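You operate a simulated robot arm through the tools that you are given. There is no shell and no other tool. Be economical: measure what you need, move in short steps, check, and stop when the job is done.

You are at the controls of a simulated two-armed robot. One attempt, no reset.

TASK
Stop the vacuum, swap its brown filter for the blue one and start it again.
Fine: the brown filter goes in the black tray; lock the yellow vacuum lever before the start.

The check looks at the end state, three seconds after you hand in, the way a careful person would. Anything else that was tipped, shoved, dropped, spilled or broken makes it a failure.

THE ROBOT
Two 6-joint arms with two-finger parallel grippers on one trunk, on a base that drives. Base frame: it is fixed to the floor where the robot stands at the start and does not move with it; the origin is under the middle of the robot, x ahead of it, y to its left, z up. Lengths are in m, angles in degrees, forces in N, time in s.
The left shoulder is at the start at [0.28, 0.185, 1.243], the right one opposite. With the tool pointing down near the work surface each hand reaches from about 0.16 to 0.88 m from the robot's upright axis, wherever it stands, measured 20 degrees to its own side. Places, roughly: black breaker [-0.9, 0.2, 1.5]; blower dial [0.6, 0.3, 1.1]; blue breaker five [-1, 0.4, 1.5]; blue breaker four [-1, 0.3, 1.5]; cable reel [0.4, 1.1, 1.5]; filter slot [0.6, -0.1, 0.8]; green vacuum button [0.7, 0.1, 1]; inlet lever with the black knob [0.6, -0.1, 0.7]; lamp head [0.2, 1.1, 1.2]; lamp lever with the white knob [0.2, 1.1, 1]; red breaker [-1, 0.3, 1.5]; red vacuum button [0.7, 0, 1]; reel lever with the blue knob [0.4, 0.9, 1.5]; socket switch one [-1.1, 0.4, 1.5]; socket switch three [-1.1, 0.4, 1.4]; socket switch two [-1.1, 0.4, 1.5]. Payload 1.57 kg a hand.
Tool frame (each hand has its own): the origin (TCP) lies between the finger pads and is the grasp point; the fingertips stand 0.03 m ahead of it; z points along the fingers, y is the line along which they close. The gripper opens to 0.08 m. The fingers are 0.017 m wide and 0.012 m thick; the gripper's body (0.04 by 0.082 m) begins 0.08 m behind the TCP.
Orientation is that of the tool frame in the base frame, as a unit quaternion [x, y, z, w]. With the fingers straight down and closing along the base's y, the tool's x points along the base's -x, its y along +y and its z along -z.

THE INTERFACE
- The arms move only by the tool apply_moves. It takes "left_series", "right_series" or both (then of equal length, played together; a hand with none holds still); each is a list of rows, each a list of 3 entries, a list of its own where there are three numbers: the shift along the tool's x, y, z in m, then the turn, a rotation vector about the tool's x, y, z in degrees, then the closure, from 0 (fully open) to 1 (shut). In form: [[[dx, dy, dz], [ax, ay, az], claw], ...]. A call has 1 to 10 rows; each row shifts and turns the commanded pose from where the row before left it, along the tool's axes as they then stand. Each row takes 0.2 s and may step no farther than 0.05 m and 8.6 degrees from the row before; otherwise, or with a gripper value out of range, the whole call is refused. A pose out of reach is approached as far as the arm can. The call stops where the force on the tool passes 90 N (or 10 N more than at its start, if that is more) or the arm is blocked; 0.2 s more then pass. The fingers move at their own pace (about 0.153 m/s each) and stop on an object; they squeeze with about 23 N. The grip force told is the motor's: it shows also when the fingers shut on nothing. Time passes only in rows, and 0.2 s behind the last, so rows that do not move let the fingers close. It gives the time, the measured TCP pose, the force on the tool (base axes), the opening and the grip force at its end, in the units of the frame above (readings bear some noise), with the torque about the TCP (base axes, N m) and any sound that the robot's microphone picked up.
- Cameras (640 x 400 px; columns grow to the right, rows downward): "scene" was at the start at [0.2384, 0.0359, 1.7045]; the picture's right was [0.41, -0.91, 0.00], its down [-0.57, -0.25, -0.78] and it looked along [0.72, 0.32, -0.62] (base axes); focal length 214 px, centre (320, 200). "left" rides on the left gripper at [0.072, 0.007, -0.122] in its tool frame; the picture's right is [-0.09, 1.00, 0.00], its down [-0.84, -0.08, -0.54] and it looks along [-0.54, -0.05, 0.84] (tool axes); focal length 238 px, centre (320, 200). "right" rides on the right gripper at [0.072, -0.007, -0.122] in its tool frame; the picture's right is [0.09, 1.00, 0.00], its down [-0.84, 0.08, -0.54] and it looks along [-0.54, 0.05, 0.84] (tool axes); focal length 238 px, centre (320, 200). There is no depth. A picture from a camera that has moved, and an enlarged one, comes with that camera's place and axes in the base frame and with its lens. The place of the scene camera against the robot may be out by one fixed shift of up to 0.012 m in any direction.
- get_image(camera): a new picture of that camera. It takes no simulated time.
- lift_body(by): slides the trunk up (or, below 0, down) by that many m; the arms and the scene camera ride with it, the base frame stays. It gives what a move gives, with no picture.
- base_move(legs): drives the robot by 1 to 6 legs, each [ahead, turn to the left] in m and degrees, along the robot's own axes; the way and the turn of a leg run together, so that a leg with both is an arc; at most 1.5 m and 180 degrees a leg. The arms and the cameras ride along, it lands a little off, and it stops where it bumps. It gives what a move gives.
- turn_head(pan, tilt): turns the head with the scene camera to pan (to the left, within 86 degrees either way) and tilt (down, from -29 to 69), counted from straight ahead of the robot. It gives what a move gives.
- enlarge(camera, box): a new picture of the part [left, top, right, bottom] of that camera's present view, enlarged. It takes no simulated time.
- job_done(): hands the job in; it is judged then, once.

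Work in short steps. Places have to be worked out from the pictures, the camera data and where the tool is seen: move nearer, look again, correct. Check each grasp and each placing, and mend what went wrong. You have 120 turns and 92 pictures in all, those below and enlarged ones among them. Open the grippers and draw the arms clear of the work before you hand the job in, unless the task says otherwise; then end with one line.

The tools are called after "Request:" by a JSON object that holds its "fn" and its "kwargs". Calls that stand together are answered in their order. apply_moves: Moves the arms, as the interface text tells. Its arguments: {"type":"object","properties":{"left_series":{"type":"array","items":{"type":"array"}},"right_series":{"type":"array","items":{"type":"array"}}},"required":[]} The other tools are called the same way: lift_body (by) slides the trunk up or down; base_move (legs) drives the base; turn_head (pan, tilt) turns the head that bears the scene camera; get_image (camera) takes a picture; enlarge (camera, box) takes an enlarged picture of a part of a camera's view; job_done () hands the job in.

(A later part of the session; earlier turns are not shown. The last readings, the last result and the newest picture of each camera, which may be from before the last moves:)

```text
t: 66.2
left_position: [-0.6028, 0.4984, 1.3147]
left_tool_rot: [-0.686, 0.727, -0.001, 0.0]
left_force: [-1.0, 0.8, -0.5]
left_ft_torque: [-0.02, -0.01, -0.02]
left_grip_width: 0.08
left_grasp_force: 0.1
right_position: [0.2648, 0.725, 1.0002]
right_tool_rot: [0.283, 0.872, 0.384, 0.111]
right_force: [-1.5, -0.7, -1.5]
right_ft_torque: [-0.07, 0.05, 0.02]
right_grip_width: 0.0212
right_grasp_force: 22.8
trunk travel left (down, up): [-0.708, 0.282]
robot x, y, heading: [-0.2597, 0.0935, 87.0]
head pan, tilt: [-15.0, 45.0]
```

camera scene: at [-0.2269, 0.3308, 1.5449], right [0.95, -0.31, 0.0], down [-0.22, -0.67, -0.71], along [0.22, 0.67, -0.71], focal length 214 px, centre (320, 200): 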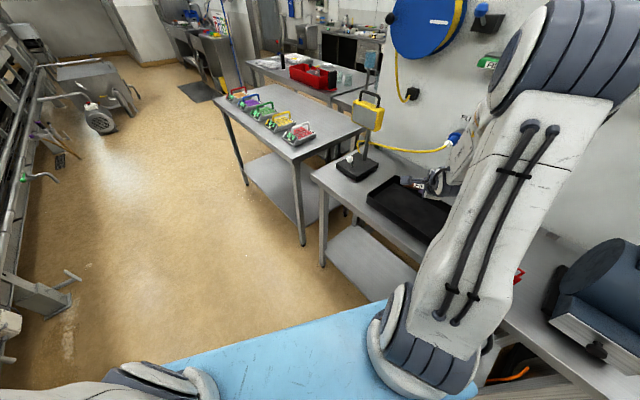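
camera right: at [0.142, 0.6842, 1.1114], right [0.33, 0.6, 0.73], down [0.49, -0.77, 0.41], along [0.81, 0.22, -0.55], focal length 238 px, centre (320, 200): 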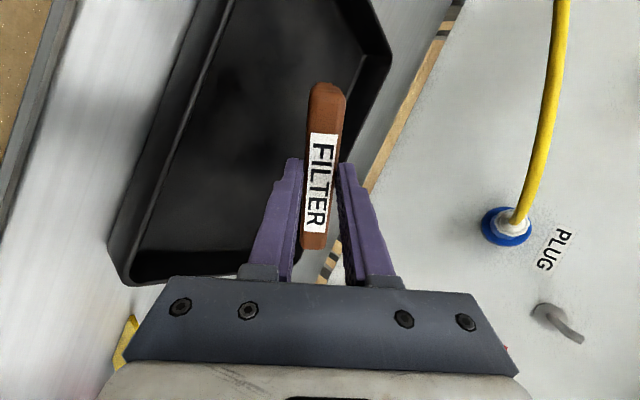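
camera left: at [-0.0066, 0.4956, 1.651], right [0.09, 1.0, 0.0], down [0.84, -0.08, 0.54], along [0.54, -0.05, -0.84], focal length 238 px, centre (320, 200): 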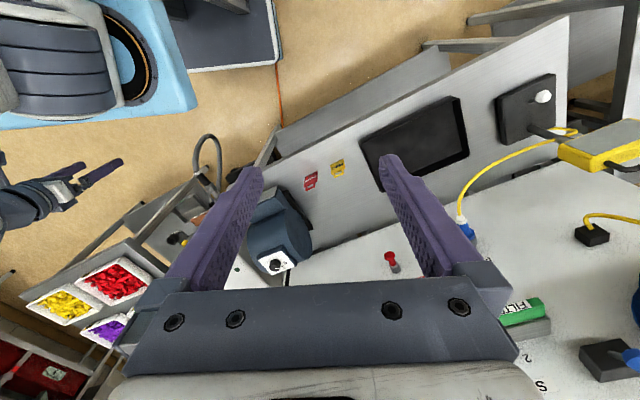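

No contact yet (tip ≈ 0.924). One more step down and then a check.

Request:
{"fn": "lift_body", "kwargs": {"by": -0.008}}

Request:
{"fn": "enlarge", "kwargs": {"camera": "scene", "box": [340, 120, 470, 240]}}

Request:
{"fn": "get_image", "kwargs": {"camera": "right"}}

```text
t: 66.8
left_position: [-0.6026, 0.4979, 1.3069]
left_tool_rot: [-0.686, 0.728, -0.002, 0.001]
left_force: [0.1, 0.5, -0.8]
left_ft_torque: [-0.01, -0.02, -0.02]
left_grip_width: 0.0799
left_grasp_force: 0.0
right_position: [0.264, 0.7244, 0.9918]
right_tool_rot: [0.283, 0.872, 0.384, 0.111]
right_force: [-0.4, -0.1, -2.0]
right_ft_torque: [-0.05, 0.04, -0.01]
right_grip_width: 0.0213
right_grasp_force: 23.6
trunk travel left (down, up): [-0.7, 0.29]
robot x, y, heading: [-0.2611, 0.0906, 87.1]
head pan, tilt: [-15.0, 45.0]
```

```text
3.33 times, centred on (405, 180) of scene
camera zoom: at [-0.2269, 0.3309, 1.4568], right [0.95, -0.31, 0.0], down [-0.22, -0.67, -0.71], along [0.22, 0.67, -0.71], focal length 715 px, centre (37, 267)
```

zoom: 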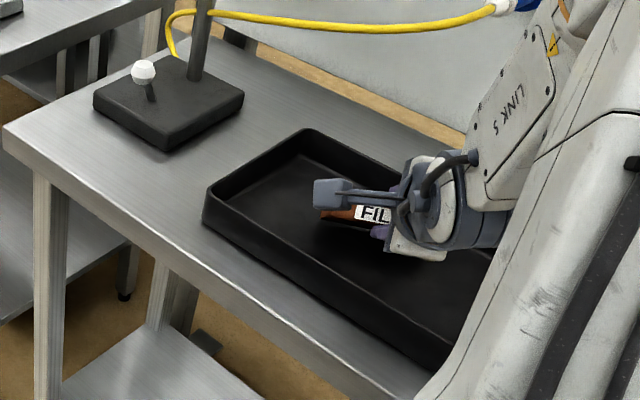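

```text
31 pictures are left
camera right: at [0.1528, 0.6889, 1.0732], right [0.33, 0.6, 0.73], down [0.49, -0.77, 0.41], along [0.81, 0.22, -0.55], focal length 238 px, centre (320, 200)
```

right: 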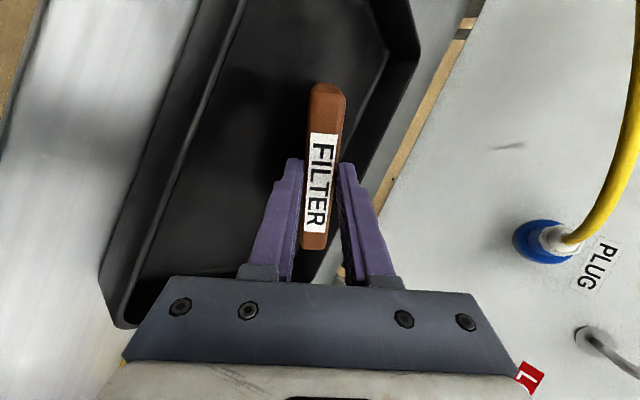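

Still free. Continue down in 1 cm steps until contact.

Request:
{"fn": "lift_body", "kwargs": {"by": -0.01}}

Request:
{"fn": "lift_body", "kwargs": {"by": -0.008}}

```text
t: 67.4
left_position: [-0.6044, 0.4967, 1.2967]
left_tool_rot: [-0.687, 0.727, -0.002, 0.0]
left_force: [0.4, 0.2, 0.6]
left_ft_torque: [0.0, -0.01, 0.05]
left_grip_width: 0.08
left_grasp_force: 0.0
right_position: [0.2656, 0.7249, 0.9842]
right_tool_rot: [0.282, 0.871, 0.387, 0.111]
right_force: [0.8, 0.7, 6.5]
right_ft_torque: [0.37, -0.54, 0.02]
right_grip_width: 0.0221
right_grasp_force: 23.2
trunk travel left (down, up): [-0.69, 0.3]
robot x, y, heading: [-0.2621, 0.0913, 87.1]
head pan, tilt: [-15.0, 45.0]
```

```text
t: 68.0
left_position: [-0.6027, 0.4964, 1.2895]
left_tool_rot: [-0.687, 0.727, -0.001, -0.001]
left_force: [-0.6, -0.5, -0.1]
left_ft_torque: [-0.04, 0.01, 0.0]
left_grip_width: 0.0799
left_grasp_force: 0.0
right_position: [0.2642, 0.7235, 0.974]
right_tool_rot: [0.283, 0.872, 0.383, 0.111]
right_force: [0.2, -0.1, 4.7]
right_ft_torque: [0.26, -0.59, 0.08]
right_grip_width: 0.0235
right_grasp_force: 22.8
trunk travel left (down, up): [-0.682, 0.308]
robot x, y, heading: [-0.2607, 0.0921, 87.2]
head pan, tilt: [-15.0, 45.0]
```

Contact with the tray floor. I open partway and withdraw along the tool axis.

Request:
{"fn": "apply_moves", "kwargs": {"right_series": [[[0, 0, 0], [0, 0, 0], 0.5], [[0, 0, 0], [0, 0, 0], 0.45], [[0, 0, -0.01], [0, 0, 0], 0.4], [[0, 0, -0.01], [0, 0, 0], 0.4], [[0, 0, -0.015], [0, 0, 0], 0.4], [[0, 0, -0.02], [0, 0, 0], 0.4], [[0, 0, -0.04], [0, 0, 0], 0.4], [[0, 0, -0.04], [0, 0, 0], 0.4]]}}

Request:
{"fn": "get_image", "kwargs": {"camera": "right"}}

```text
t: 69.8
left_position: [-0.6037, 0.4965, 1.2892]
left_tool_rot: [-0.686, 0.727, -0.001, -0.001]
left_force: [-0.6, 0.6, 0.4]
left_ft_torque: [-0.02, 0.03, -0.04]
left_grip_width: 0.0802
left_grasp_force: 0.2
right_position: [0.2078, 0.6427, 1.0657]
right_tool_rot: [0.284, 0.871, 0.385, 0.111]
right_force: [-0.2, 0.8, -0.1]
right_ft_torque: [0.01, -0.01, 0.01]
right_grip_width: 0.048
right_grasp_force: 0.0
trunk travel left (down, up): [-0.682, 0.308]
robot x, y, heading: [-0.2591, 0.0931, 87.0]
head pan, tilt: [-15.0, 45.0]
```

```text
30 pictures are left
camera right: at [0.0968, 0.6071, 1.1475], right [0.33, 0.6, 0.73], down [0.49, -0.77, 0.41], along [0.81, 0.22, -0.55], focal length 238 px, centre (320, 200)
```

right: 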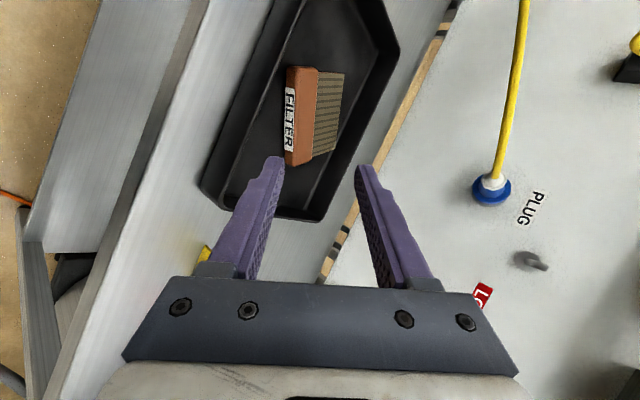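

Brown lies flat in the tray. The blue spare triangulates to (0.513, 0.657, 1.393). I raise the trunk, retract the hand and drive so the right arm can face the panel squarely.

Request:
{"fn": "lift_body", "kwargs": {"by": 0.3}}

Request:
{"fn": "apply_moves", "kwargs": {"right_series": [[[0, 0, -0.04], [0, 0, 0], 0.3], [[0, 0, -0.04], [0, 0, 0], 0.3], [[0, 0, -0.04], [0, 0, 0], 0.3]]}}

Request:
{"fn": "base_move", "kwargs": {"legs": [[0, -11], [0.25, 0], [0, -16]]}}

Request:
{"fn": "turn_head", "kwargs": {"pan": -25, "tilt": 30}}

Request:
{"fn": "get_image", "kwargs": {"camera": "scene"}}

```text
t: 72.8
left_position: [-0.6024, 0.4982, 1.5885]
left_tool_rot: [-0.686, 0.727, -0.002, 0.001]
left_force: [0.2, -0.1, -1.1]
left_ft_torque: [0.0, -0.01, 0.0]
left_grip_width: 0.08
left_grasp_force: 0.1
right_position: [0.2084, 0.643, 1.3667]
right_tool_rot: [0.283, 0.872, 0.384, 0.111]
right_force: [0.0, 0.0, 0.6]
right_ft_torque: [0.0, 0.02, -0.02]
right_grip_width: 0.0479
right_grasp_force: 0.1
trunk travel left (down, up): [-0.982, 0.008]
robot x, y, heading: [-0.2634, 0.0933, 87.2]
head pan, tilt: [-15.0, 45.0]
```

```text
t: 73.6
left_position: [-0.6027, 0.4969, 1.5885]
left_tool_rot: [-0.686, 0.727, -0.001, 0.0]
left_force: [-0.3, 0.3, 0.3]
left_ft_torque: [0.0, -0.01, -0.02]
left_grip_width: 0.0802
left_grasp_force: 0.1
right_position: [0.1941, 0.5993, 1.4186]
right_tool_rot: [0.283, 0.872, 0.384, 0.11]
right_force: [1.0, -0.5, -0.9]
right_ft_torque: [0.01, 0.01, 0.0]
right_grip_width: 0.056
right_grasp_force: 0.0
right hand out of reach, approached as far as the arm can: row 2, 3
trunk travel left (down, up): [-0.982, 0.008]
robot x, y, heading: [-0.2595, 0.0908, 87.1]
head pan, tilt: [-15.0, 45.0]
```

```text
t: 77.0
left_position: [-0.3244, 0.8503, 1.5899]
left_tool_rot: [-0.501, 0.866, -0.001, -0.001]
left_force: [0.2, 0.1, 0.5]
left_ft_torque: [-0.01, -0.01, 0.02]
left_grip_width: 0.0797
left_grasp_force: 0.0
right_position: [0.4352, 0.5836, 1.4166]
right_tool_rot: [0.477, 0.783, 0.348, 0.197]
right_force: [1.0, 0.3, 0.4]
right_ft_torque: [0.05, 0.03, 0.01]
right_grip_width: 0.0559
right_grasp_force: 0.0
trunk travel left (down, up): [-0.982, 0.008]
robot x, y, heading: [-0.1983, 0.3339, 60.3]
head pan, tilt: [-15.0, 45.0]
```

```text
t: 77.8
left_position: [-0.324, 0.8508, 1.5897]
left_tool_rot: [-0.501, 0.866, -0.001, -0.001]
left_force: [1.5, -0.6, -0.3]
left_ft_torque: [-0.01, 0.0, 0.03]
left_grip_width: 0.0799
left_grasp_force: 0.1
right_position: [0.4342, 0.5828, 1.418]
right_tool_rot: [0.477, 0.783, 0.348, 0.196]
right_force: [-0.3, 0.2, -0.8]
right_ft_torque: [-0.04, -0.02, 0.02]
right_grip_width: 0.0563
right_grasp_force: 0.0
trunk travel left (down, up): [-0.982, 0.008]
robot x, y, heading: [-0.1978, 0.3334, 60.3]
head pan, tilt: [-25.0, 30.0]
```

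```text
29 pictures are left
camera scene: at [-0.0473, 0.5274, 1.7614], right [0.58, -0.82, 0.0], down [-0.41, -0.29, -0.87], along [0.71, 0.5, -0.5], focal length 214 px, centre (320, 200)
```

scene: 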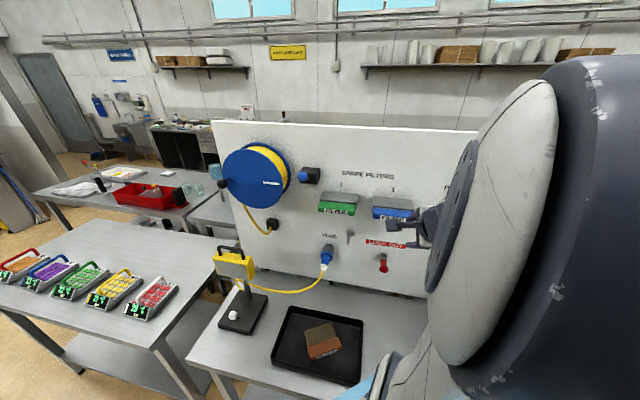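

Hand is near the spare (heading 29°, pitch 43° down). I level the pitch and yaw a bit right, checking reach.

Request:
{"fn": "apply_moves", "kwargs": {"right_series": [[[0, 0, 0], [-8.5, 0, 0], 0.3], [[0, 0, 0], [-8.5, 0, 0], 0.3], [[0, 0, 0], [-8.5, 0, 0], 0.3], [[0, 0, 0], [-8.5, 0, 0], 0.3], [[0, 0, 0], [-8.5, 0, 0], 0.3], [[0, 0, 0], [0, -5.5, 0], 0.3]]}}

Request:
{"fn": "get_image", "kwargs": {"camera": "right"}}

```text
t: 79.2
left_position: [-0.3243, 0.8513, 1.5893]
left_tool_rot: [-0.501, 0.865, -0.002, 0.0]
left_force: [1.0, 0.4, 0.2]
left_ft_torque: [0.0, 0.02, 0.0]
left_grip_width: 0.0803
left_grasp_force: 0.0
right_position: [0.5335, 0.5809, 1.4865]
right_tool_rot: [0.401, 0.586, 0.589, 0.385]
right_force: [0.4, -0.7, 0.5]
right_ft_torque: [0.0, 0.01, 0.02]
right_grip_width: 0.0561
right_grasp_force: 0.0
right hand out of reach, approached as far as the arm can: row 1, 2, 3, 4, 5, 6
trunk travel left (down, up): [-0.982, 0.008]
robot x, y, heading: [-0.1982, 0.3366, 60.0]
head pan, tilt: [-25.0, 30.0]
```

```text
28 pictures are left
camera right: at [0.3936, 0.6006, 1.4843], right [-0.02, 0.07, 1.0], down [-0.18, -0.98, 0.06], along [0.98, -0.18, 0.03], focal length 238 px, centre (320, 200)
```

right: 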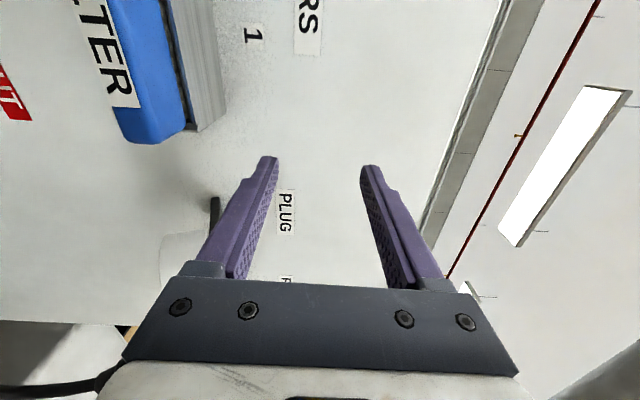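

Orientation is right but the position was pushed forward/up. I back off from the panel, then try lowering and going left.

Request:
{"fn": "apply_moves", "kwargs": {"right_series": [[[0, 0, -0.03], [0, 0, 0], 0.3], [[0, -0.04, -0.02], [0, 0, 0], 0.3], [[0, -0.04, -0.02], [0, 0, 0], 0.3], [[0.02, -0.01, -0.02], [0, 0, 0], 0.3]]}}

```text
t: 80.2
left_position: [-0.3253, 0.8505, 1.5898]
left_tool_rot: [-0.501, 0.866, -0.001, -0.001]
left_force: [0.3, -0.7, -0.6]
left_ft_torque: [-0.03, -0.01, 0.01]
left_grip_width: 0.08
left_grasp_force: 0.1
right_position: [0.55, 0.558, 1.4332]
right_tool_rot: [0.402, 0.585, 0.59, 0.385]
right_force: [0.0, 0.8, -0.5]
right_ft_torque: [-0.01, 0.0, 0.0]
right_grip_width: 0.0559
right_grasp_force: 0.1
right hand out of reach, approached as far as the arm can: row 1, 2, 3, 4
trunk travel left (down, up): [-0.982, 0.008]
robot x, y, heading: [-0.1992, 0.3332, 60.1]
head pan, tilt: [-25.0, 30.0]
```

At this heading the wrist limit blocks it. Better: put the robot at heading 23.6° further left (axis ≈ (-0.33, 0.62)). First I tuck the right hand: pitch down and pull in; and look left for obstacles.

Request:
{"fn": "apply_moves", "kwargs": {"right_series": [[[0, 0, -0.03], [8.5, 0, 0], 0.3], [[0, 0.01, -0.03], [8.5, 0, 0], 0.3], [[0, 0.01, -0.03], [8.5, 0, 0], 0.3], [[0, 0.01, -0.03], [8.5, 0, 0], 0.3], [[0, 0, -0.03], [8.5, 0, 0], 0.3], [[0, -0.02, -0.03], [8.5, 0, 0], 0.3], [[0, -0.02, -0.03], [8.5, 0, 0], 0.3], [[0, -0.03, -0.02], [8.5, 0, 0], 0.3]]}}

Request:
{"fn": "turn_head", "kwargs": {"pan": 55, "tilt": 30}}

Request:
{"fn": "get_image", "kwargs": {"camera": "scene"}}

```text
t: 82.0
left_position: [-0.3241, 0.852, 1.5901]
left_tool_rot: [-0.501, 0.866, -0.002, 0.0]
left_force: [-0.2, 0.9, 0.6]
left_ft_torque: [0.0, 0.0, -0.01]
left_grip_width: 0.08
left_grasp_force: 0.0
right_position: [0.3875, 0.4527, 1.5243]
right_tool_rot: [0.549, 0.815, 0.16, 0.093]
right_force: [-0.5, -0.6, 0.1]
right_ft_torque: [0.04, -0.01, -0.04]
right_grip_width: 0.0564
right_grasp_force: 0.1
right hand out of reach, approached as far as the arm can: row 1, 4, 5, 6, 7, 8
trunk travel left (down, up): [-0.982, 0.008]
robot x, y, heading: [-0.2019, 0.335, 60.1]
head pan, tilt: [-25.0, 30.0]
```

```text
t: 83.5
left_position: [-0.3249, 0.8498, 1.5885]
left_tool_rot: [-0.5, 0.866, -0.001, -0.001]
left_force: [0.7, -0.2, 0.2]
left_ft_torque: [0.02, 0.01, -0.02]
left_grip_width: 0.0801
left_grasp_force: 0.0
right_position: [0.3884, 0.4521, 1.5243]
right_tool_rot: [0.548, 0.815, 0.163, 0.093]
right_force: [-0.1, -0.2, 0.5]
right_ft_torque: [0.03, 0.02, 0.05]
right_grip_width: 0.0561
right_grasp_force: 0.1
trunk travel left (down, up): [-0.982, 0.008]
robot x, y, heading: [-0.1998, 0.3367, 60.1]
head pan, tilt: [55.0, 30.0]
```

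```text
27 pictures are left
camera scene: at [-0.1595, 0.557, 1.7614], right [0.9, 0.43, 0.0], down [0.21, -0.45, -0.87], along [-0.37, 0.78, -0.5], focal length 214 px, centre (320, 200)
```

scene: 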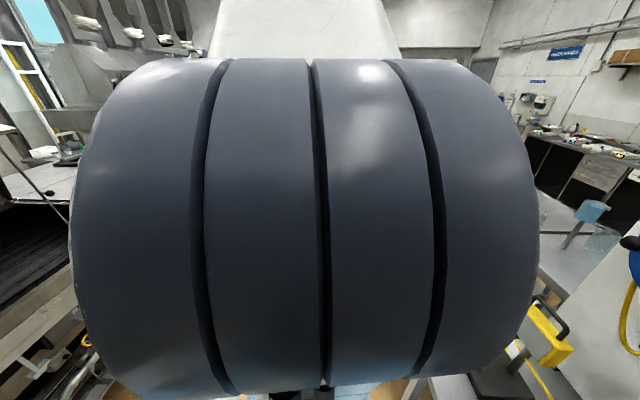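

The left elbow blocks that view, but the machine there is well beyond x = -1.3. I drive the left shift: turn, go 0.31 m, turn back to heading ≈23.6°.

Request:
{"fn": "base_move", "kwargs": {"legs": [[0, 53.5], [0.315, 0], [0, -90]]}}

Request:
{"fn": "turn_head", "kwargs": {"pan": 0, "tilt": 30}}

Request:
{"fn": "get_image", "kwargs": {"camera": "scene"}}

```text
t: 91.9
left_position: [-0.1078, 1.1106, 1.5904]
left_tool_rot: [-0.193, 0.981, -0.001, -0.001]
left_force: [-0.3, -0.1, 0.0]
left_ft_torque: [0.02, 0.02, -0.02]
left_grip_width: 0.0799
left_grasp_force: 0.0
right_position: [0.2093, 0.3582, 1.5239]
right_tool_rot: [0.782, 0.595, 0.122, 0.14]
right_force: [-0.8, -0.7, 0.1]
right_ft_torque: [0.01, 0.02, 0.0]
right_grip_width: 0.0558
right_grasp_force: 0.0
trunk travel left (down, up): [-0.982, 0.008]
robot x, y, heading: [-0.3308, 0.6239, 22.5]
head pan, tilt: [55.0, 30.0]
```

```text
t: 93.1
left_position: [-0.1088, 1.1096, 1.5894]
left_tool_rot: [-0.192, 0.981, -0.001, 0.0]
left_force: [0.0, 0.7, 0.0]
left_ft_torque: [-0.01, 0.02, 0.02]
left_grip_width: 0.0801
left_grasp_force: 0.0
right_position: [0.21, 0.3584, 1.5242]
right_tool_rot: [0.782, 0.594, 0.122, 0.14]
right_force: [0.0, 0.2, -0.3]
right_ft_torque: [0.02, 0.01, -0.03]
right_grip_width: 0.0557
right_grasp_force: 0.0
trunk travel left (down, up): [-0.982, 0.008]
robot x, y, heading: [-0.3239, 0.6261, 22.3]
head pan, tilt: [0.0, 30.0]
```

```text
26 pictures are left
camera scene: at [-0.0955, 0.7234, 1.7614], right [0.38, -0.92, 0.0], down [-0.46, -0.19, -0.87], along [0.8, 0.33, -0.5], focal length 214 px, centre (320, 200)
```

scene: 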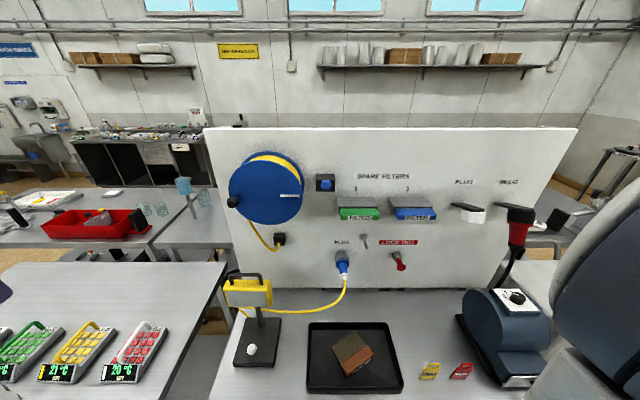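

Excellent, square view of the panel (robot at heading 22.4°). Blue cap ≈ (0.513, 0.659, 1.396). I move the right hand forward 0.25, then yaw it square.

Request:
{"fn": "apply_moves", "kwargs": {"right_series": [[[0.0254, 0.0305, 0.0126], [0, 0, 0], 0.3], [[0.0254, 0.0305, 0.0126], [0, 0, 0], 0.3], [[0.0254, 0.0305, 0.0126], [0, 0, 0], 0.3], [[0.0254, 0.0305, 0.0126], [0, 0, 0], 0.3], [[0.0254, 0.0305, 0.0126], [0, 0, 0], 0.3], [[0, 0, 0], [0.2, 3.1, -7.9], 0.3], [[0, 0, 0], [0.2, 3.1, -7.9], 0.3], [[0, 0, 0], [0.2, 3.1, -7.9], 0.3], [[0, 0, 0], [0.2, 3.1, -7.9], 0.3], [[0, 0, 0], [0, 1.2, -3], 0.3]]}}

Request:
{"fn": "apply_moves", "kwargs": {"right_series": [[[0, 0, 0], [-8.5, 0, 0], 0.3], [[0, 0, 0], [-8.5, 0, 0], 0.3], [[0, 0, 0], [-8.5, 0, 0], 0.3], [[0, 0, 0], [-8.5, 0, 0], 0.3], [[0, 0, 0], [-8.5, 0, 0], 0.3], [[0, 0, 0], [-8.5, 0, 0], 0.3], [[0, 0, 0], [-8.5, 0, 0], 0.3], [[0, 0, 0], [-8.5, 0, 0], 0.3]]}}

```text
t: 95.3
left_position: [-0.1092, 1.1104, 1.5888]
left_tool_rot: [-0.193, 0.981, -0.002, 0.0]
left_force: [-0.1, -0.3, 0.2]
left_ft_torque: [-0.03, -0.03, 0.0]
left_grip_width: 0.0799
left_grasp_force: 0.1
right_position: [0.4029, 0.4369, 1.5246]
right_tool_rot: [0.551, 0.813, 0.161, 0.095]
right_force: [0.4, -0.1, 0.1]
right_ft_torque: [-0.03, 0.0, 0.0]
right_grip_width: 0.0559
right_grasp_force: 0.0
trunk travel left (down, up): [-0.982, 0.008]
robot x, y, heading: [-0.3323, 0.6291, 22.2]
head pan, tilt: [0.0, 30.0]
```

```text
t: 97.1
left_position: [-0.1086, 1.1099, 1.5887]
left_tool_rot: [-0.192, 0.981, -0.001, -0.001]
left_force: [0.2, -0.3, 0.0]
left_ft_torque: [0.0, 0.01, -0.01]
left_grip_width: 0.08
left_grasp_force: 0.0
right_position: [0.4031, 0.437, 1.5247]
right_tool_rot: [0.405, 0.582, 0.588, 0.388]
right_force: [-0.1, -0.8, 0.4]
right_ft_torque: [0.02, 0.02, 0.01]
right_grip_width: 0.056
right_grasp_force: 0.0
trunk travel left (down, up): [-0.982, 0.008]
robot x, y, heading: [-0.3282, 0.6281, 22.5]
head pan, tilt: [0.0, 30.0]
```

All reachable. Now left 0.163 and down 0.13 to line up with the blue cap, then look.

Request:
{"fn": "apply_moves", "kwargs": {"right_series": [[[0.035, -0.028, 0], [0, 1.3, 0], 0.3], [[0.035, -0.028, 0], [0, 0, 0], 0.3], [[0.035, -0.028, 0], [0, 0, -1.4], 0.3], [[0.035, -0.028, 0], [0, 0, 0], 0.3], [[0.023, -0.018, 0.03], [0, 0, 0], 0.3]]}}

Request:
{"fn": "get_image", "kwargs": {"camera": "right"}}

```text
t: 98.3
left_position: [-0.1087, 1.11, 1.5897]
left_tool_rot: [-0.192, 0.981, -0.002, -0.001]
left_force: [-0.2, 0.8, 0.0]
left_ft_torque: [0.01, 0.0, 0.03]
left_grip_width: 0.0798
left_grasp_force: 0.0
right_position: [0.4333, 0.551, 1.4185]
right_tool_rot: [0.391, 0.593, 0.588, 0.388]
right_force: [0.1, -0.7, 0.4]
right_ft_torque: [0.03, 0.0, 0.0]
right_grip_width: 0.056
right_grasp_force: 0.0
right hand out of reach, approached as far as the arm can: row 2, 3, 4
trunk travel left (down, up): [-0.982, 0.008]
robot x, y, heading: [-0.3249, 0.6275, 22.4]
head pan, tilt: [0.0, 30.0]
```

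```text
25 pictures are left
camera right: at [0.2933, 0.5686, 1.4145], right [-0.03, 0.09, 1.0], down [-0.17, -0.98, 0.08], along [0.99, -0.16, 0.04], focal length 238 px, centre (320, 200)
```

right: 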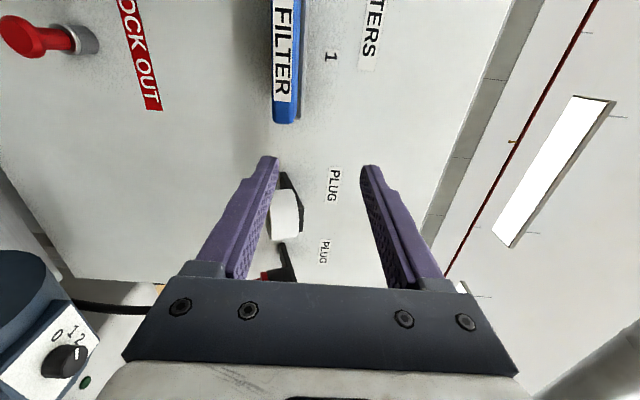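

Height nearly right; about 65 mm more to the left needed. Try it with a little forward.

Request:
{"fn": "apply_moves", "kwargs": {"right_series": [[[0.0, -0.015, 0.025], [0, 0, 0], 0.3], [[0.02, -0.005, 0.01], [0, 0, 0], 0.3], [[0.025, -0.005, 0.0], [0, 0, 0], 0.3], [[0.02, -0.005, 0.0], [0, 0, 0], 0.3]]}}

```text
t: 99.3
left_position: [-0.1096, 1.1099, 1.59]
left_tool_rot: [-0.192, 0.981, -0.001, -0.001]
left_force: [-0.3, 0.3, -0.9]
left_ft_torque: [0.0, 0.01, -0.02]
left_grip_width: 0.0802
left_grasp_force: 0.1
right_position: [0.4557, 0.6222, 1.3912]
right_tool_rot: [0.391, 0.592, 0.588, 0.387]
right_force: [-0.5, 0.0, -0.1]
right_ft_torque: [0.0, 0.01, -0.01]
right_grip_width: 0.0561
right_grasp_force: 0.1
right hand out of reach, approached as far as the arm can: row 3, 4
trunk travel left (down, up): [-0.982, 0.008]
robot x, y, heading: [-0.3271, 0.6267, 22.3]
head pan, tilt: [0.0, 30.0]
```

Nearly there (7 mm off laterally). Check picture before the final approach.

Request:
{"fn": "get_image", "kwargs": {"camera": "right"}}

Request:
{"fn": "enlarge", "kwargs": {"camera": "scene", "box": [330, 150, 490, 270]}}

```text
24 pictures are left
camera right: at [0.3154, 0.6397, 1.3866], right [-0.03, 0.09, 1.0], down [-0.17, -0.98, 0.08], along [0.99, -0.16, 0.04], focal length 238 px, centre (320, 200)
```

right: 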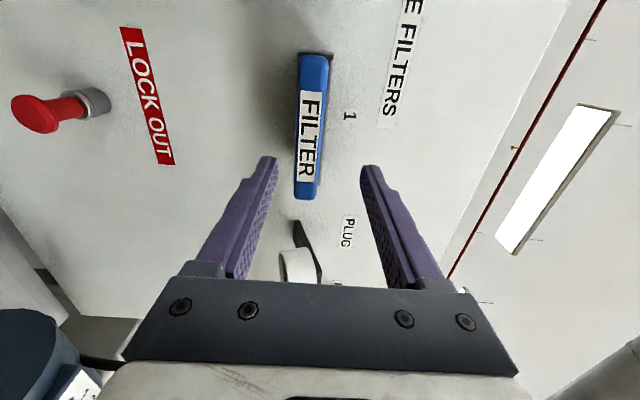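

```text
3.33 times, centred on (410, 210) of scene
camera zoom: at [-0.0953, 0.7234, 1.7614], right [0.38, -0.92, 0.0], down [-0.46, -0.19, -0.87], along [0.8, 0.33, -0.5], focal length 715 px, centre (20, 167)
```

zoom: 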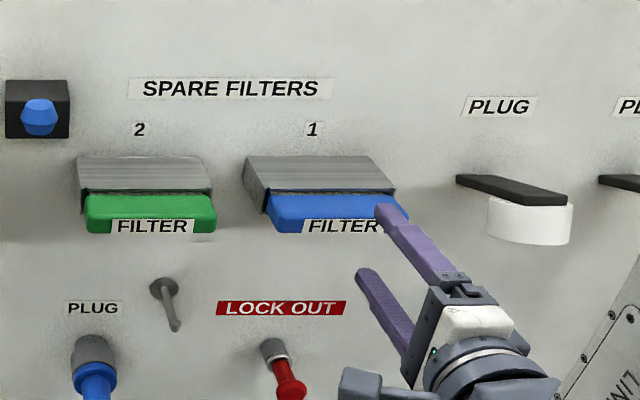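

Cap is ~18 mm left and ~5 mm below the tool axis. Correct and advance, then close.

Request:
{"fn": "apply_moves", "kwargs": {"right_series": [[[0.008, -0.005, 0.015], [0, 0, 0], 0.3], [[0.008, 0, 0.015], [0, 0, 0], 0.3], [[0, 0, 0.012], [0, 0, 0], 0.3], [[0, 0, 0.01], [0, 0, 0], 0.3]]}}

Request:
{"fn": "get_image", "kwargs": {"camera": "right"}}

Request:
{"fn": "enlarge", "kwargs": {"camera": "scene", "box": [330, 150, 490, 270]}}

```text
t: 100.3
left_position: [-0.1091, 1.1097, 1.5892]
left_tool_rot: [-0.193, 0.981, -0.001, 0.0]
left_force: [-0.5, 0.4, 0.3]
left_ft_torque: [-0.02, 0.01, -0.05]
left_grip_width: 0.0799
left_grasp_force: 0.1
right_position: [0.4981, 0.6565, 1.385]
right_tool_rot: [0.392, 0.592, 0.588, 0.388]
right_force: [0.1, 0.3, -0.6]
right_ft_torque: [-0.01, -0.01, 0.03]
right_grip_width: 0.056
right_grasp_force: 0.1
trunk travel left (down, up): [-0.982, 0.008]
robot x, y, heading: [-0.3268, 0.6303, 22.4]
head pan, tilt: [0.0, 30.0]
```

```text
22 pictures are left
camera right: at [0.3578, 0.6744, 1.3819], right [-0.03, 0.09, 1.0], down [-0.17, -0.98, 0.08], along [0.99, -0.17, 0.04], focal length 238 px, centre (320, 200)
```

right: 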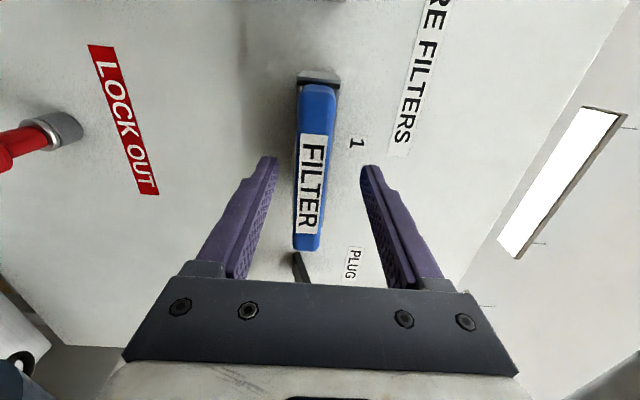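

```text
3.33 times, centred on (410, 210) of scene
camera zoom: at [-0.0954, 0.7234, 1.7614], right [0.38, -0.92, 0.0], down [-0.46, -0.19, -0.87], along [0.8, 0.33, -0.5], focal length 715 px, centre (20, 167)
```

zoom: 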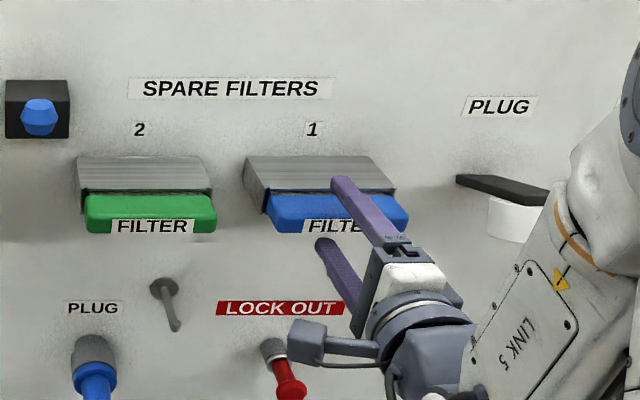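

Compared with the brown grasp view: 9 mm more forward, 6 mm left, 4 mm down. Then close.

Request:
{"fn": "apply_moves", "kwargs": {"right_series": [[[0.006, -0.004, 0.005], [0, 0, 0], 0.3], [[0, 0, 0.005], [0, 0, 0], 0.3], [[0, 0, 0], [0, 0, 0], 1], [[0, 0, 0], [0, 0, 0], 1], [[0, 0, 0], [0, 0, 0], 1]]}}

Request:
{"fn": "get_image", "kwargs": {"camera": "right"}}

```text
t: 101.5
left_position: [-0.1078, 1.1113, 1.5894]
left_tool_rot: [-0.193, 0.981, -0.001, 0.0]
left_force: [0.3, 0.6, -0.5]
left_ft_torque: [0.02, 0.0, 0.0]
left_grip_width: 0.0799
left_grasp_force: 0.1
right_position: [0.5043, 0.6666, 1.3826]
right_tool_rot: [0.391, 0.592, 0.589, 0.387]
right_force: [-0.3, 0.1, -0.8]
right_ft_torque: [0.05, 0.0, -0.04]
right_grip_width: 0.0212
right_grasp_force: 23.1
trunk travel left (down, up): [-0.982, 0.008]
robot x, y, heading: [-0.3268, 0.6296, 22.2]
head pan, tilt: [0.0, 30.0]
```

```text
20 pictures are left
camera right: at [0.3639, 0.6839, 1.3776], right [-0.03, 0.09, 1.0], down [-0.17, -0.98, 0.08], along [0.99, -0.17, 0.04], focal length 238 px, centre (320, 200)
```

right: 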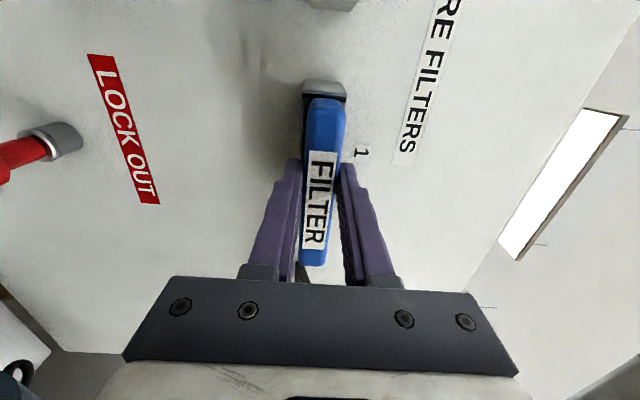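

Firm grasp (21.2 mm). I start the pull with the arm.

Request:
{"fn": "apply_moves", "kwargs": {"right_series": [[[0, 0, -0.012], [0, 0, 0], 1], [[0, 0, -0.015], [0, 0, 0], 1], [[0, 0, -0.02], [0, 0, 0], 1]]}}

Request:
{"fn": "enlarge", "kwargs": {"camera": "scene", "box": [330, 150, 490, 270]}}

```text
t: 102.3
left_position: [-0.1085, 1.1111, 1.5881]
left_tool_rot: [-0.192, 0.981, -0.001, 0.0]
left_force: [-0.2, -0.3, 0.3]
left_ft_torque: [-0.04, 0.02, 0.02]
left_grip_width: 0.0802
left_grasp_force: 0.0
right_position: [0.46, 0.6484, 1.3806]
right_tool_rot: [0.391, 0.593, 0.588, 0.387]
right_force: [0.5, -0.1, -0.1]
right_ft_torque: [0.04, 0.02, 0.02]
right_grip_width: 0.0214
right_grasp_force: 23.0
trunk travel left (down, up): [-0.982, 0.008]
robot x, y, heading: [-0.3259, 0.6279, 22.5]
head pan, tilt: [0.0, 30.0]
```

```text
3.33 times, centred on (410, 210) of scene
camera zoom: at [-0.0952, 0.7235, 1.7614], right [0.38, -0.92, 0.0], down [-0.46, -0.19, -0.87], along [0.8, 0.33, -0.5], focal length 715 px, centre (20, 167)
```

zoom: 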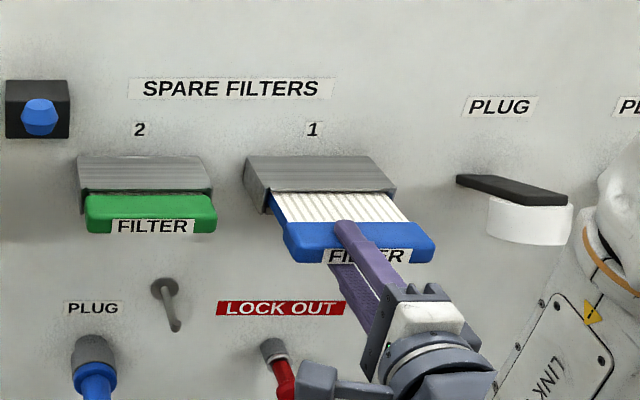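

It slides out freely. I draw it fully out by backing the base 0.12 m.

Request:
{"fn": "base_move", "kwargs": {"legs": [[-0.12, 0]]}}

Request:
{"fn": "get_image", "kwargs": {"camera": "scene"}}

```text
t: 103.6
left_position: [-0.2205, 1.0627, 1.589]
left_tool_rot: [-0.193, 0.981, -0.002, -0.001]
left_force: [-0.4, -0.3, -0.6]
left_ft_torque: [0.04, -0.01, 0.01]
left_grip_width: 0.0799
left_grasp_force: 0.1
right_position: [0.3503, 0.601, 1.3825]
right_tool_rot: [0.391, 0.592, 0.588, 0.389]
right_force: [0.2, 0.3, 0.2]
right_ft_torque: [-0.03, 0.05, 0.02]
right_grip_width: 0.0215
right_grasp_force: 23.0
trunk travel left (down, up): [-0.982, 0.008]
robot x, y, heading: [-0.4407, 0.5798, 22.5]
head pan, tilt: [0.0, 30.0]
```

```text
18 pictures are left
camera scene: at [-0.2077, 0.677, 1.7615], right [0.38, -0.92, 0.0], down [-0.46, -0.19, -0.87], along [0.8, 0.33, -0.5], focal length 214 px, centre (320, 200)
```

scene: 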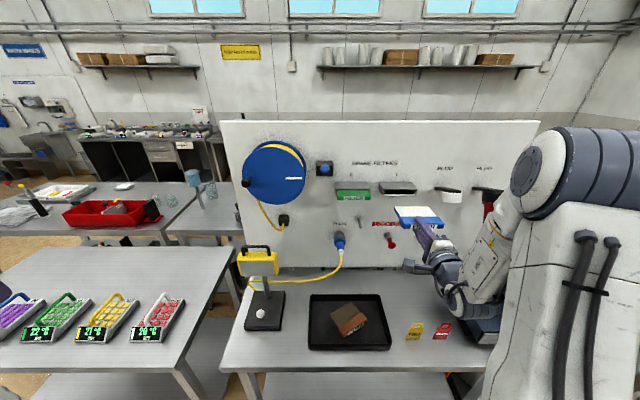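

Blue is out. Next: return to the vacuum pose. I look right along the intended driving direction for obstacles.

Request:
{"fn": "turn_head", "kwargs": {"pan": -84, "tilt": 25}}

Request:
{"fn": "get_image", "kwargs": {"camera": "scene"}}

```text
t: 105.2
left_position: [-0.2216, 1.0649, 1.5897]
left_tool_rot: [-0.193, 0.981, -0.001, 0.001]
left_force: [-0.9, -0.5, 1.1]
left_ft_torque: [0.02, 0.0, 0.03]
left_grip_width: 0.0801
left_grasp_force: 0.0
right_position: [0.3492, 0.6012, 1.3824]
right_tool_rot: [0.391, 0.592, 0.588, 0.389]
right_force: [0.1, -0.1, -0.7]
right_ft_torque: [0.0, 0.03, 0.01]
right_grip_width: 0.0214
right_grasp_force: 22.4
trunk travel left (down, up): [-0.982, 0.008]
robot x, y, heading: [-0.4411, 0.5823, 22.3]
head pan, tilt: [-84.0, 25.0]
```

```text
17 pictures are left
camera scene: at [-0.2472, 0.5616, 1.7694], right [-0.88, -0.48, 0.0], down [-0.2, 0.37, -0.91], along [0.43, -0.8, -0.42], focal length 214 px, centre (320, 200)
```

scene: 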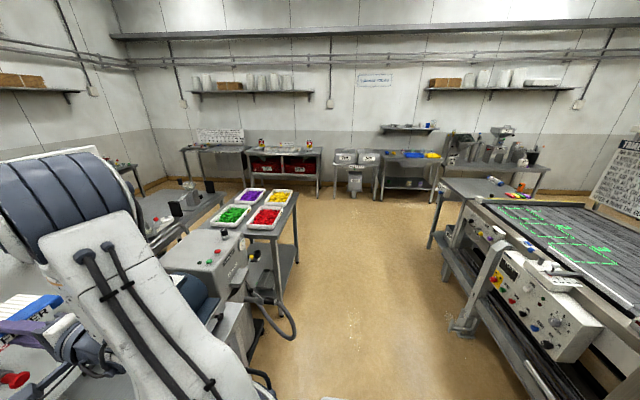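

The corridor is clear. I drive: turn right, 0.59 m forward, turn back to ≈23.6°, reverse 0.17 m.

Request:
{"fn": "base_move", "kwargs": {"legs": [[0, -82.3], [0.593, 0], [0, 83.6], [-0.17, 0]]}}

Request:
{"fn": "turn_head", "kwargs": {"pan": -20, "tilt": 40}}

Request:
{"fn": "get_image", "kwargs": {"camera": "scene"}}

```text
t: 116.7
left_position: [-0.0857, 0.4865, 1.5899]
left_tool_rot: [-0.206, 0.979, -0.001, 0.0]
left_force: [0.1, -0.1, 0.1]
left_ft_torque: [-0.02, -0.01, 0.01]
left_grip_width: 0.0797
left_grasp_force: 0.0
right_position: [0.4974, 0.0377, 1.3811]
right_tool_rot: [0.383, 0.598, 0.593, 0.381]
right_force: [0.1, 0.4, -0.2]
right_ft_torque: [-0.03, 0.03, 0.01]
right_grip_width: 0.0214
right_grasp_force: 23.2
trunk travel left (down, up): [-0.982, 0.008]
robot x, y, heading: [-0.2929, -0.0024, 24.1]
head pan, tilt: [-84.0, 25.0]
```

```text
t: 118.0
left_position: [-0.0847, 0.4858, 1.5898]
left_tool_rot: [-0.205, 0.979, -0.001, 0.0]
left_force: [0.2, -0.7, -0.9]
left_ft_torque: [-0.04, 0.02, -0.01]
left_grip_width: 0.08
left_grasp_force: 0.0
right_position: [0.4981, 0.0395, 1.3812]
right_tool_rot: [0.382, 0.597, 0.593, 0.381]
right_force: [1.0, 0.2, -0.5]
right_ft_torque: [0.02, 0.04, 0.01]
right_grip_width: 0.0211
right_grasp_force: 23.0
trunk travel left (down, up): [-0.982, 0.008]
robot x, y, heading: [-0.291, -0.0035, 24.2]
head pan, tilt: [-20.0, 40.0]
```

```text
16 pictures are left
camera scene: at [-0.0583, 0.069, 1.7461], right [0.07, -1.0, 0.0], down [-0.64, -0.04, -0.77], along [0.76, 0.05, -0.64], focal length 214 px, centre (320, 200)
```

scene: 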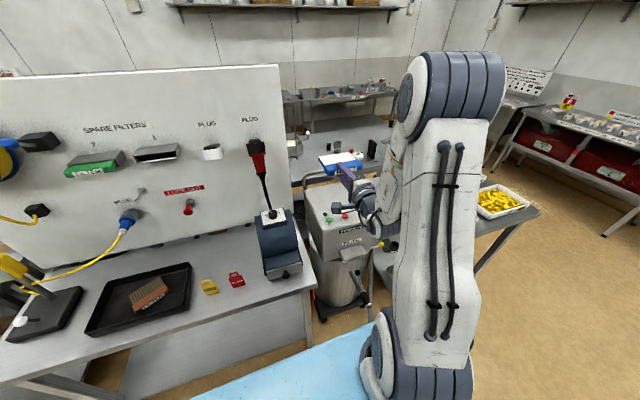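

Same robot pose as for the removal. I yaw the tool to 23.4°, move right 0.126 and back 0.127, keeping height.

Request:
{"fn": "apply_moves", "kwargs": {"right_series": [[[-0.042, 0, 0], [0, -1.3, 0], 1], [[-0.042, 0, 0], [0, 0, 0], 1], [[-0.042, 0, 0], [0, 0, 0], 1], [[0, 0, -0.042], [0, 0, 0], 1], [[0, 0, -0.042], [0, 0, 0], 1], [[0, 0, -0.043], [0, 0, 0], 1]]}}

Request:
{"fn": "lift_body", "kwargs": {"by": -0.294}}

```text
t: 119.4
left_position: [-0.0848, 0.4857, 1.5884]
left_tool_rot: [-0.206, 0.978, -0.001, -0.001]
left_force: [0.5, -0.6, -0.4]
left_ft_torque: [0.0, 0.02, -0.01]
left_grip_width: 0.0801
left_grasp_force: 0.0
right_position: [0.4357, -0.13, 1.3823]
right_tool_rot: [0.389, 0.593, 0.59, 0.385]
right_force: [0.1, -0.3, -0.4]
right_ft_torque: [-0.04, 0.04, 0.01]
right_grip_width: 0.0213
right_grasp_force: 22.4
right hand out of reach, approached as far as the arm can: row 6
trunk travel left (down, up): [-0.982, 0.008]
robot x, y, heading: [-0.2884, -0.0054, 24.2]
head pan, tilt: [-20.0, 40.0]
```

```text
t: 122.3
left_position: [-0.084, 0.4856, 1.2958]
left_tool_rot: [-0.205, 0.979, -0.001, -0.001]
left_force: [0.0, 0.8, -0.1]
left_ft_torque: [-0.02, 0.02, 0.0]
left_grip_width: 0.08
left_grasp_force: 0.0
right_position: [0.4361, -0.1312, 1.0892]
right_tool_rot: [0.39, 0.593, 0.589, 0.387]
right_force: [0.4, -0.2, -0.4]
right_ft_torque: [0.02, 0.02, -0.02]
right_grip_width: 0.021
right_grasp_force: 22.6
trunk travel left (down, up): [-0.688, 0.302]
robot x, y, heading: [-0.2891, -0.0026, 23.7]
head pan, tilt: [-20.0, 40.0]
```

Aligned in heading. I lower the hand to slot height (z 0.806) and check.

Request:
{"fn": "apply_moves", "kwargs": {"right_series": [[[0.005, -0.045, 0], [0, 0, 0], 1], [[0, -0.047, 0], [0, 0, 0], 1], [[0, -0.047, 0], [0, 0, 0], 1], [[0, -0.047, 0], [0, 0, 0], 1], [[0, -0.047, 0], [0, 0, 0], 1], [[0, -0.047, 0], [0, 0, 0], 1]]}}

Request:
{"fn": "enlarge", "kwargs": {"camera": "scene", "box": [330, 180, 420, 300]}}

Request:
{"fn": "get_image", "kwargs": {"camera": "right"}}

```text
t: 123.7
left_position: [-0.0844, 0.4859, 1.2961]
left_tool_rot: [-0.205, 0.979, -0.001, -0.001]
left_force: [0.6, 0.8, -0.7]
left_ft_torque: [-0.01, -0.03, 0.01]
left_grip_width: 0.0798
left_grasp_force: 0.1
right_position: [0.4316, -0.1257, 0.8079]
right_tool_rot: [0.389, 0.593, 0.59, 0.386]
right_force: [0.2, 0.8, -0.2]
right_ft_torque: [-0.01, 0.0, 0.01]
right_grip_width: 0.0214
right_grasp_force: 23.2
trunk travel left (down, up): [-0.688, 0.302]
robot x, y, heading: [-0.2915, -0.0018, 24.1]
head pan, tilt: [-20.0, 40.0]
```

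```text
3.33 times, centred on (375, 240) of scene
camera zoom: at [-0.0585, 0.069, 1.4522], right [0.07, -1.0, 0.0], down [-0.64, -0.05, -0.77], along [0.76, 0.05, -0.64], focal length 715 px, centre (137, 67)
```

zoom: 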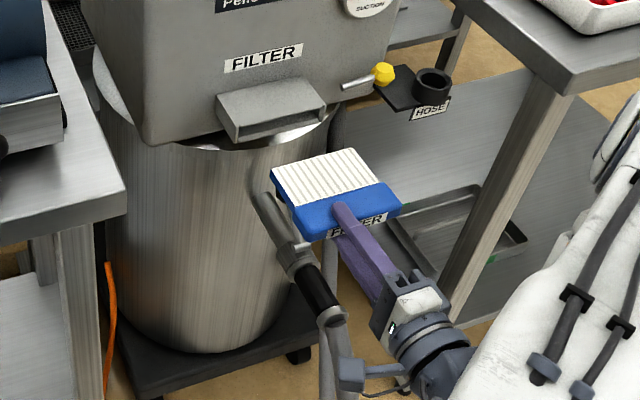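

```text
14 pictures are left
camera right: at [0.2907, -0.1089, 0.8042], right [-0.03, 0.09, 1.0], down [-0.16, -0.98, 0.08], along [0.99, -0.16, 0.04], focal length 238 px, centre (320, 200)
```

right: 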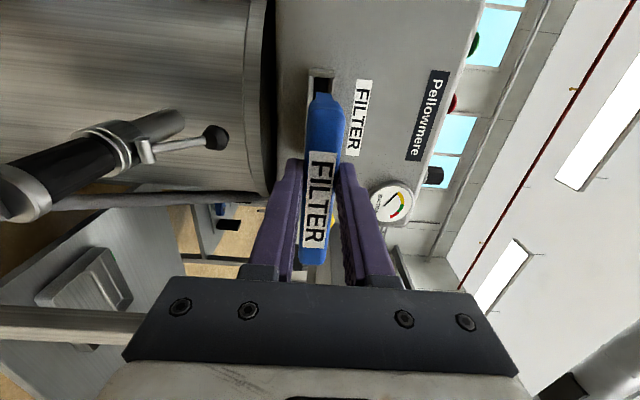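

The blue filter sits almost exactly as the brown did on withdrawal: correct 4 mm right, 2 mm down, then advance into the slot mouth.

Request:
{"fn": "apply_moves", "kwargs": {"right_series": [[[-0.004, -0.002, 0], [0, 0, 0], 1], [[0, 0, 0.03], [0, 0, 0], 1], [[0, 0, 0.02], [0, 0, 0], 1], [[0, 0, 0.01], [0, 0, 0], 1], [[0, 0, 0.01], [0, 0, 0], 1], [[0, 0, 0.01], [0, 0, 0], 1]]}}

Request:
{"fn": "enlarge", "kwargs": {"camera": "scene", "box": [330, 180, 420, 300]}}

```text
t: 125.1
left_position: [-0.085, 0.4868, 1.2961]
left_tool_rot: [-0.206, 0.978, -0.001, 0.0]
left_force: [-0.1, -0.4, -0.4]
left_ft_torque: [0.05, 0.02, 0.02]
left_grip_width: 0.0799
left_grasp_force: 0.1
right_position: [0.5054, -0.0977, 0.8052]
right_tool_rot: [0.388, 0.595, 0.59, 0.384]
right_force: [-19.0, 5.3, -0.2]
right_ft_torque: [-0.01, 0.08, 0.34]
right_grip_width: 0.0218
right_grasp_force: 22.8
trunk travel left (down, up): [-0.688, 0.302]
robot x, y, heading: [-0.2901, 0.0001, 23.8]
head pan, tilt: [-20.0, 40.0]
```

```text
3.33 times, centred on (375, 240) of scene
camera zoom: at [-0.0592, 0.0692, 1.4522], right [0.07, -1.0, 0.0], down [-0.64, -0.05, -0.77], along [0.76, 0.05, -0.64], focal length 715 px, centre (137, 67)
```

zoom: 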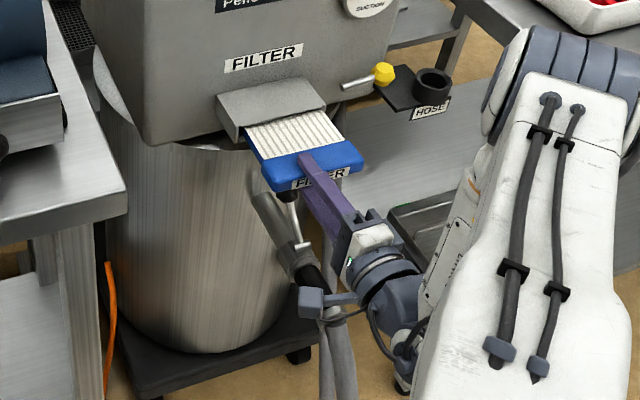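

It catches: force pushes the tool left, so the filter is a few mm too far right. Back 12 mm, shift 5 mm left, try again.

Request:
{"fn": "apply_moves", "kwargs": {"right_series": [[[0, 0, -0.015], [0, 0, 0], 1], [[0.005, 0, 0], [0, 0, 0], 1], [[0, 0, 0.008], [0, 0, 0], 1], [[0, 0, 0.008], [0, 0, 0], 1], [[0, 0, 0.005], [0, 0, 0], 1]]}}

```text
t: 126.3
left_position: [-0.084, 0.4869, 1.2962]
left_tool_rot: [-0.206, 0.979, -0.001, 0.0]
left_force: [-0.1, -0.4, -0.1]
left_ft_torque: [0.04, 0.02, -0.01]
left_grip_width: 0.0799
left_grasp_force: 0.1
right_position: [0.5113, -0.0909, 0.8059]
right_tool_rot: [0.389, 0.594, 0.589, 0.386]
right_force: [-3.5, -0.3, -0.8]
right_ft_torque: [0.0, 0.02, 0.07]
right_grip_width: 0.0214
right_grasp_force: 22.8
trunk travel left (down, up): [-0.688, 0.302]
robot x, y, heading: [-0.291, -0.0006, 24.4]
head pan, tilt: [-20.0, 40.0]
```

Force only 3.5 N: it's entering. Continue in small steps.

Request:
{"fn": "apply_moves", "kwargs": {"right_series": [[[0, 0, 0.008], [0, 0, 0], 1], [[0, 0, 0.008], [0, 0, 0], 1], [[0, 0, 0.008], [0, 0, 0], 1]]}}

Request:
{"fn": "enlarge", "kwargs": {"camera": "scene", "box": [330, 170, 410, 270]}}

```text
t: 127.1
left_position: [-0.0833, 0.4861, 1.2966]
left_tool_rot: [-0.205, 0.979, -0.001, -0.001]
left_force: [0.4, 0.5, 0.2]
left_ft_torque: [-0.02, -0.02, 0.02]
left_grip_width: 0.08
left_grasp_force: 0.0
right_position: [0.5317, -0.0828, 0.8053]
right_tool_rot: [0.389, 0.594, 0.589, 0.386]
right_force: [-2.4, -0.9, -0.5]
right_ft_torque: [0.02, 0.02, -0.15]
right_grip_width: 0.0213
right_grasp_force: 22.9
trunk travel left (down, up): [-0.688, 0.302]
robot x, y, heading: [-0.2911, -0.001, 24.0]
head pan, tilt: [-20.0, 40.0]
```

```text
4.00 times, centred on (370, 220) of scene
camera zoom: at [-0.0584, 0.0689, 1.4521], right [0.07, -1.0, 0.0], down [-0.64, -0.05, -0.77], along [0.76, 0.05, -0.64], focal length 858 px, centre (120, 120)
```

zoom: 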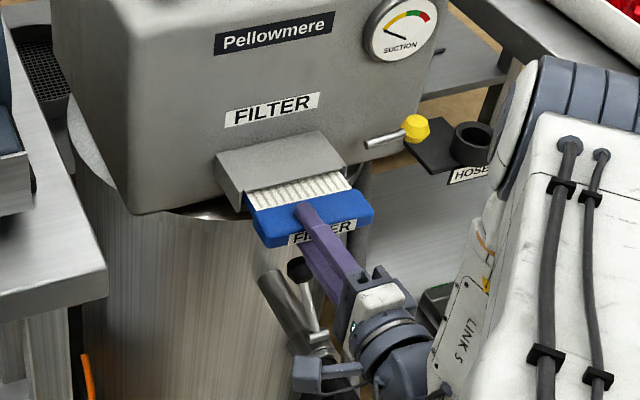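

Going in well. Push home until the force rises.

Request:
{"fn": "apply_moves", "kwargs": {"right_series": [[[0, 0, 0.008], [0, 0, 0], 1], [[0, 0, 0.008], [0, 0, 0], 1], [[0, 0, 0.006], [0, 0, 0], 1]]}}

Request:
{"fn": "enlarge", "kwargs": {"camera": "scene", "box": [330, 170, 410, 270]}}

```text
t: 127.9
left_position: [-0.0833, 0.4852, 1.296]
left_tool_rot: [-0.205, 0.979, -0.001, -0.001]
left_force: [-0.6, 0.9, -0.1]
left_ft_torque: [0.02, 0.01, 0.0]
left_grip_width: 0.0799
left_grasp_force: 0.1
right_position: [0.5525, -0.0739, 0.8055]
right_tool_rot: [0.389, 0.593, 0.589, 0.386]
right_force: [-4.1, -2.7, 0.8]
right_ft_torque: [-0.02, 0.01, -0.08]
right_grip_width: 0.0213
right_grasp_force: 23.4
trunk travel left (down, up): [-0.688, 0.302]
robot x, y, heading: [-0.29, -0.0015, 24.0]
head pan, tilt: [-20.0, 40.0]
```

```text
4.00 times, centred on (370, 220) of scene
camera zoom: at [-0.0585, 0.0689, 1.4521], right [0.07, -1.0, 0.0], down [-0.64, -0.05, -0.77], along [0.76, 0.05, -0.64], focal length 858 px, centre (120, 120)
```

zoom: 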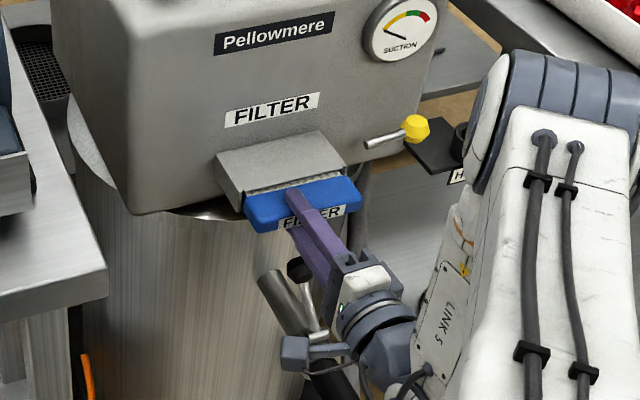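

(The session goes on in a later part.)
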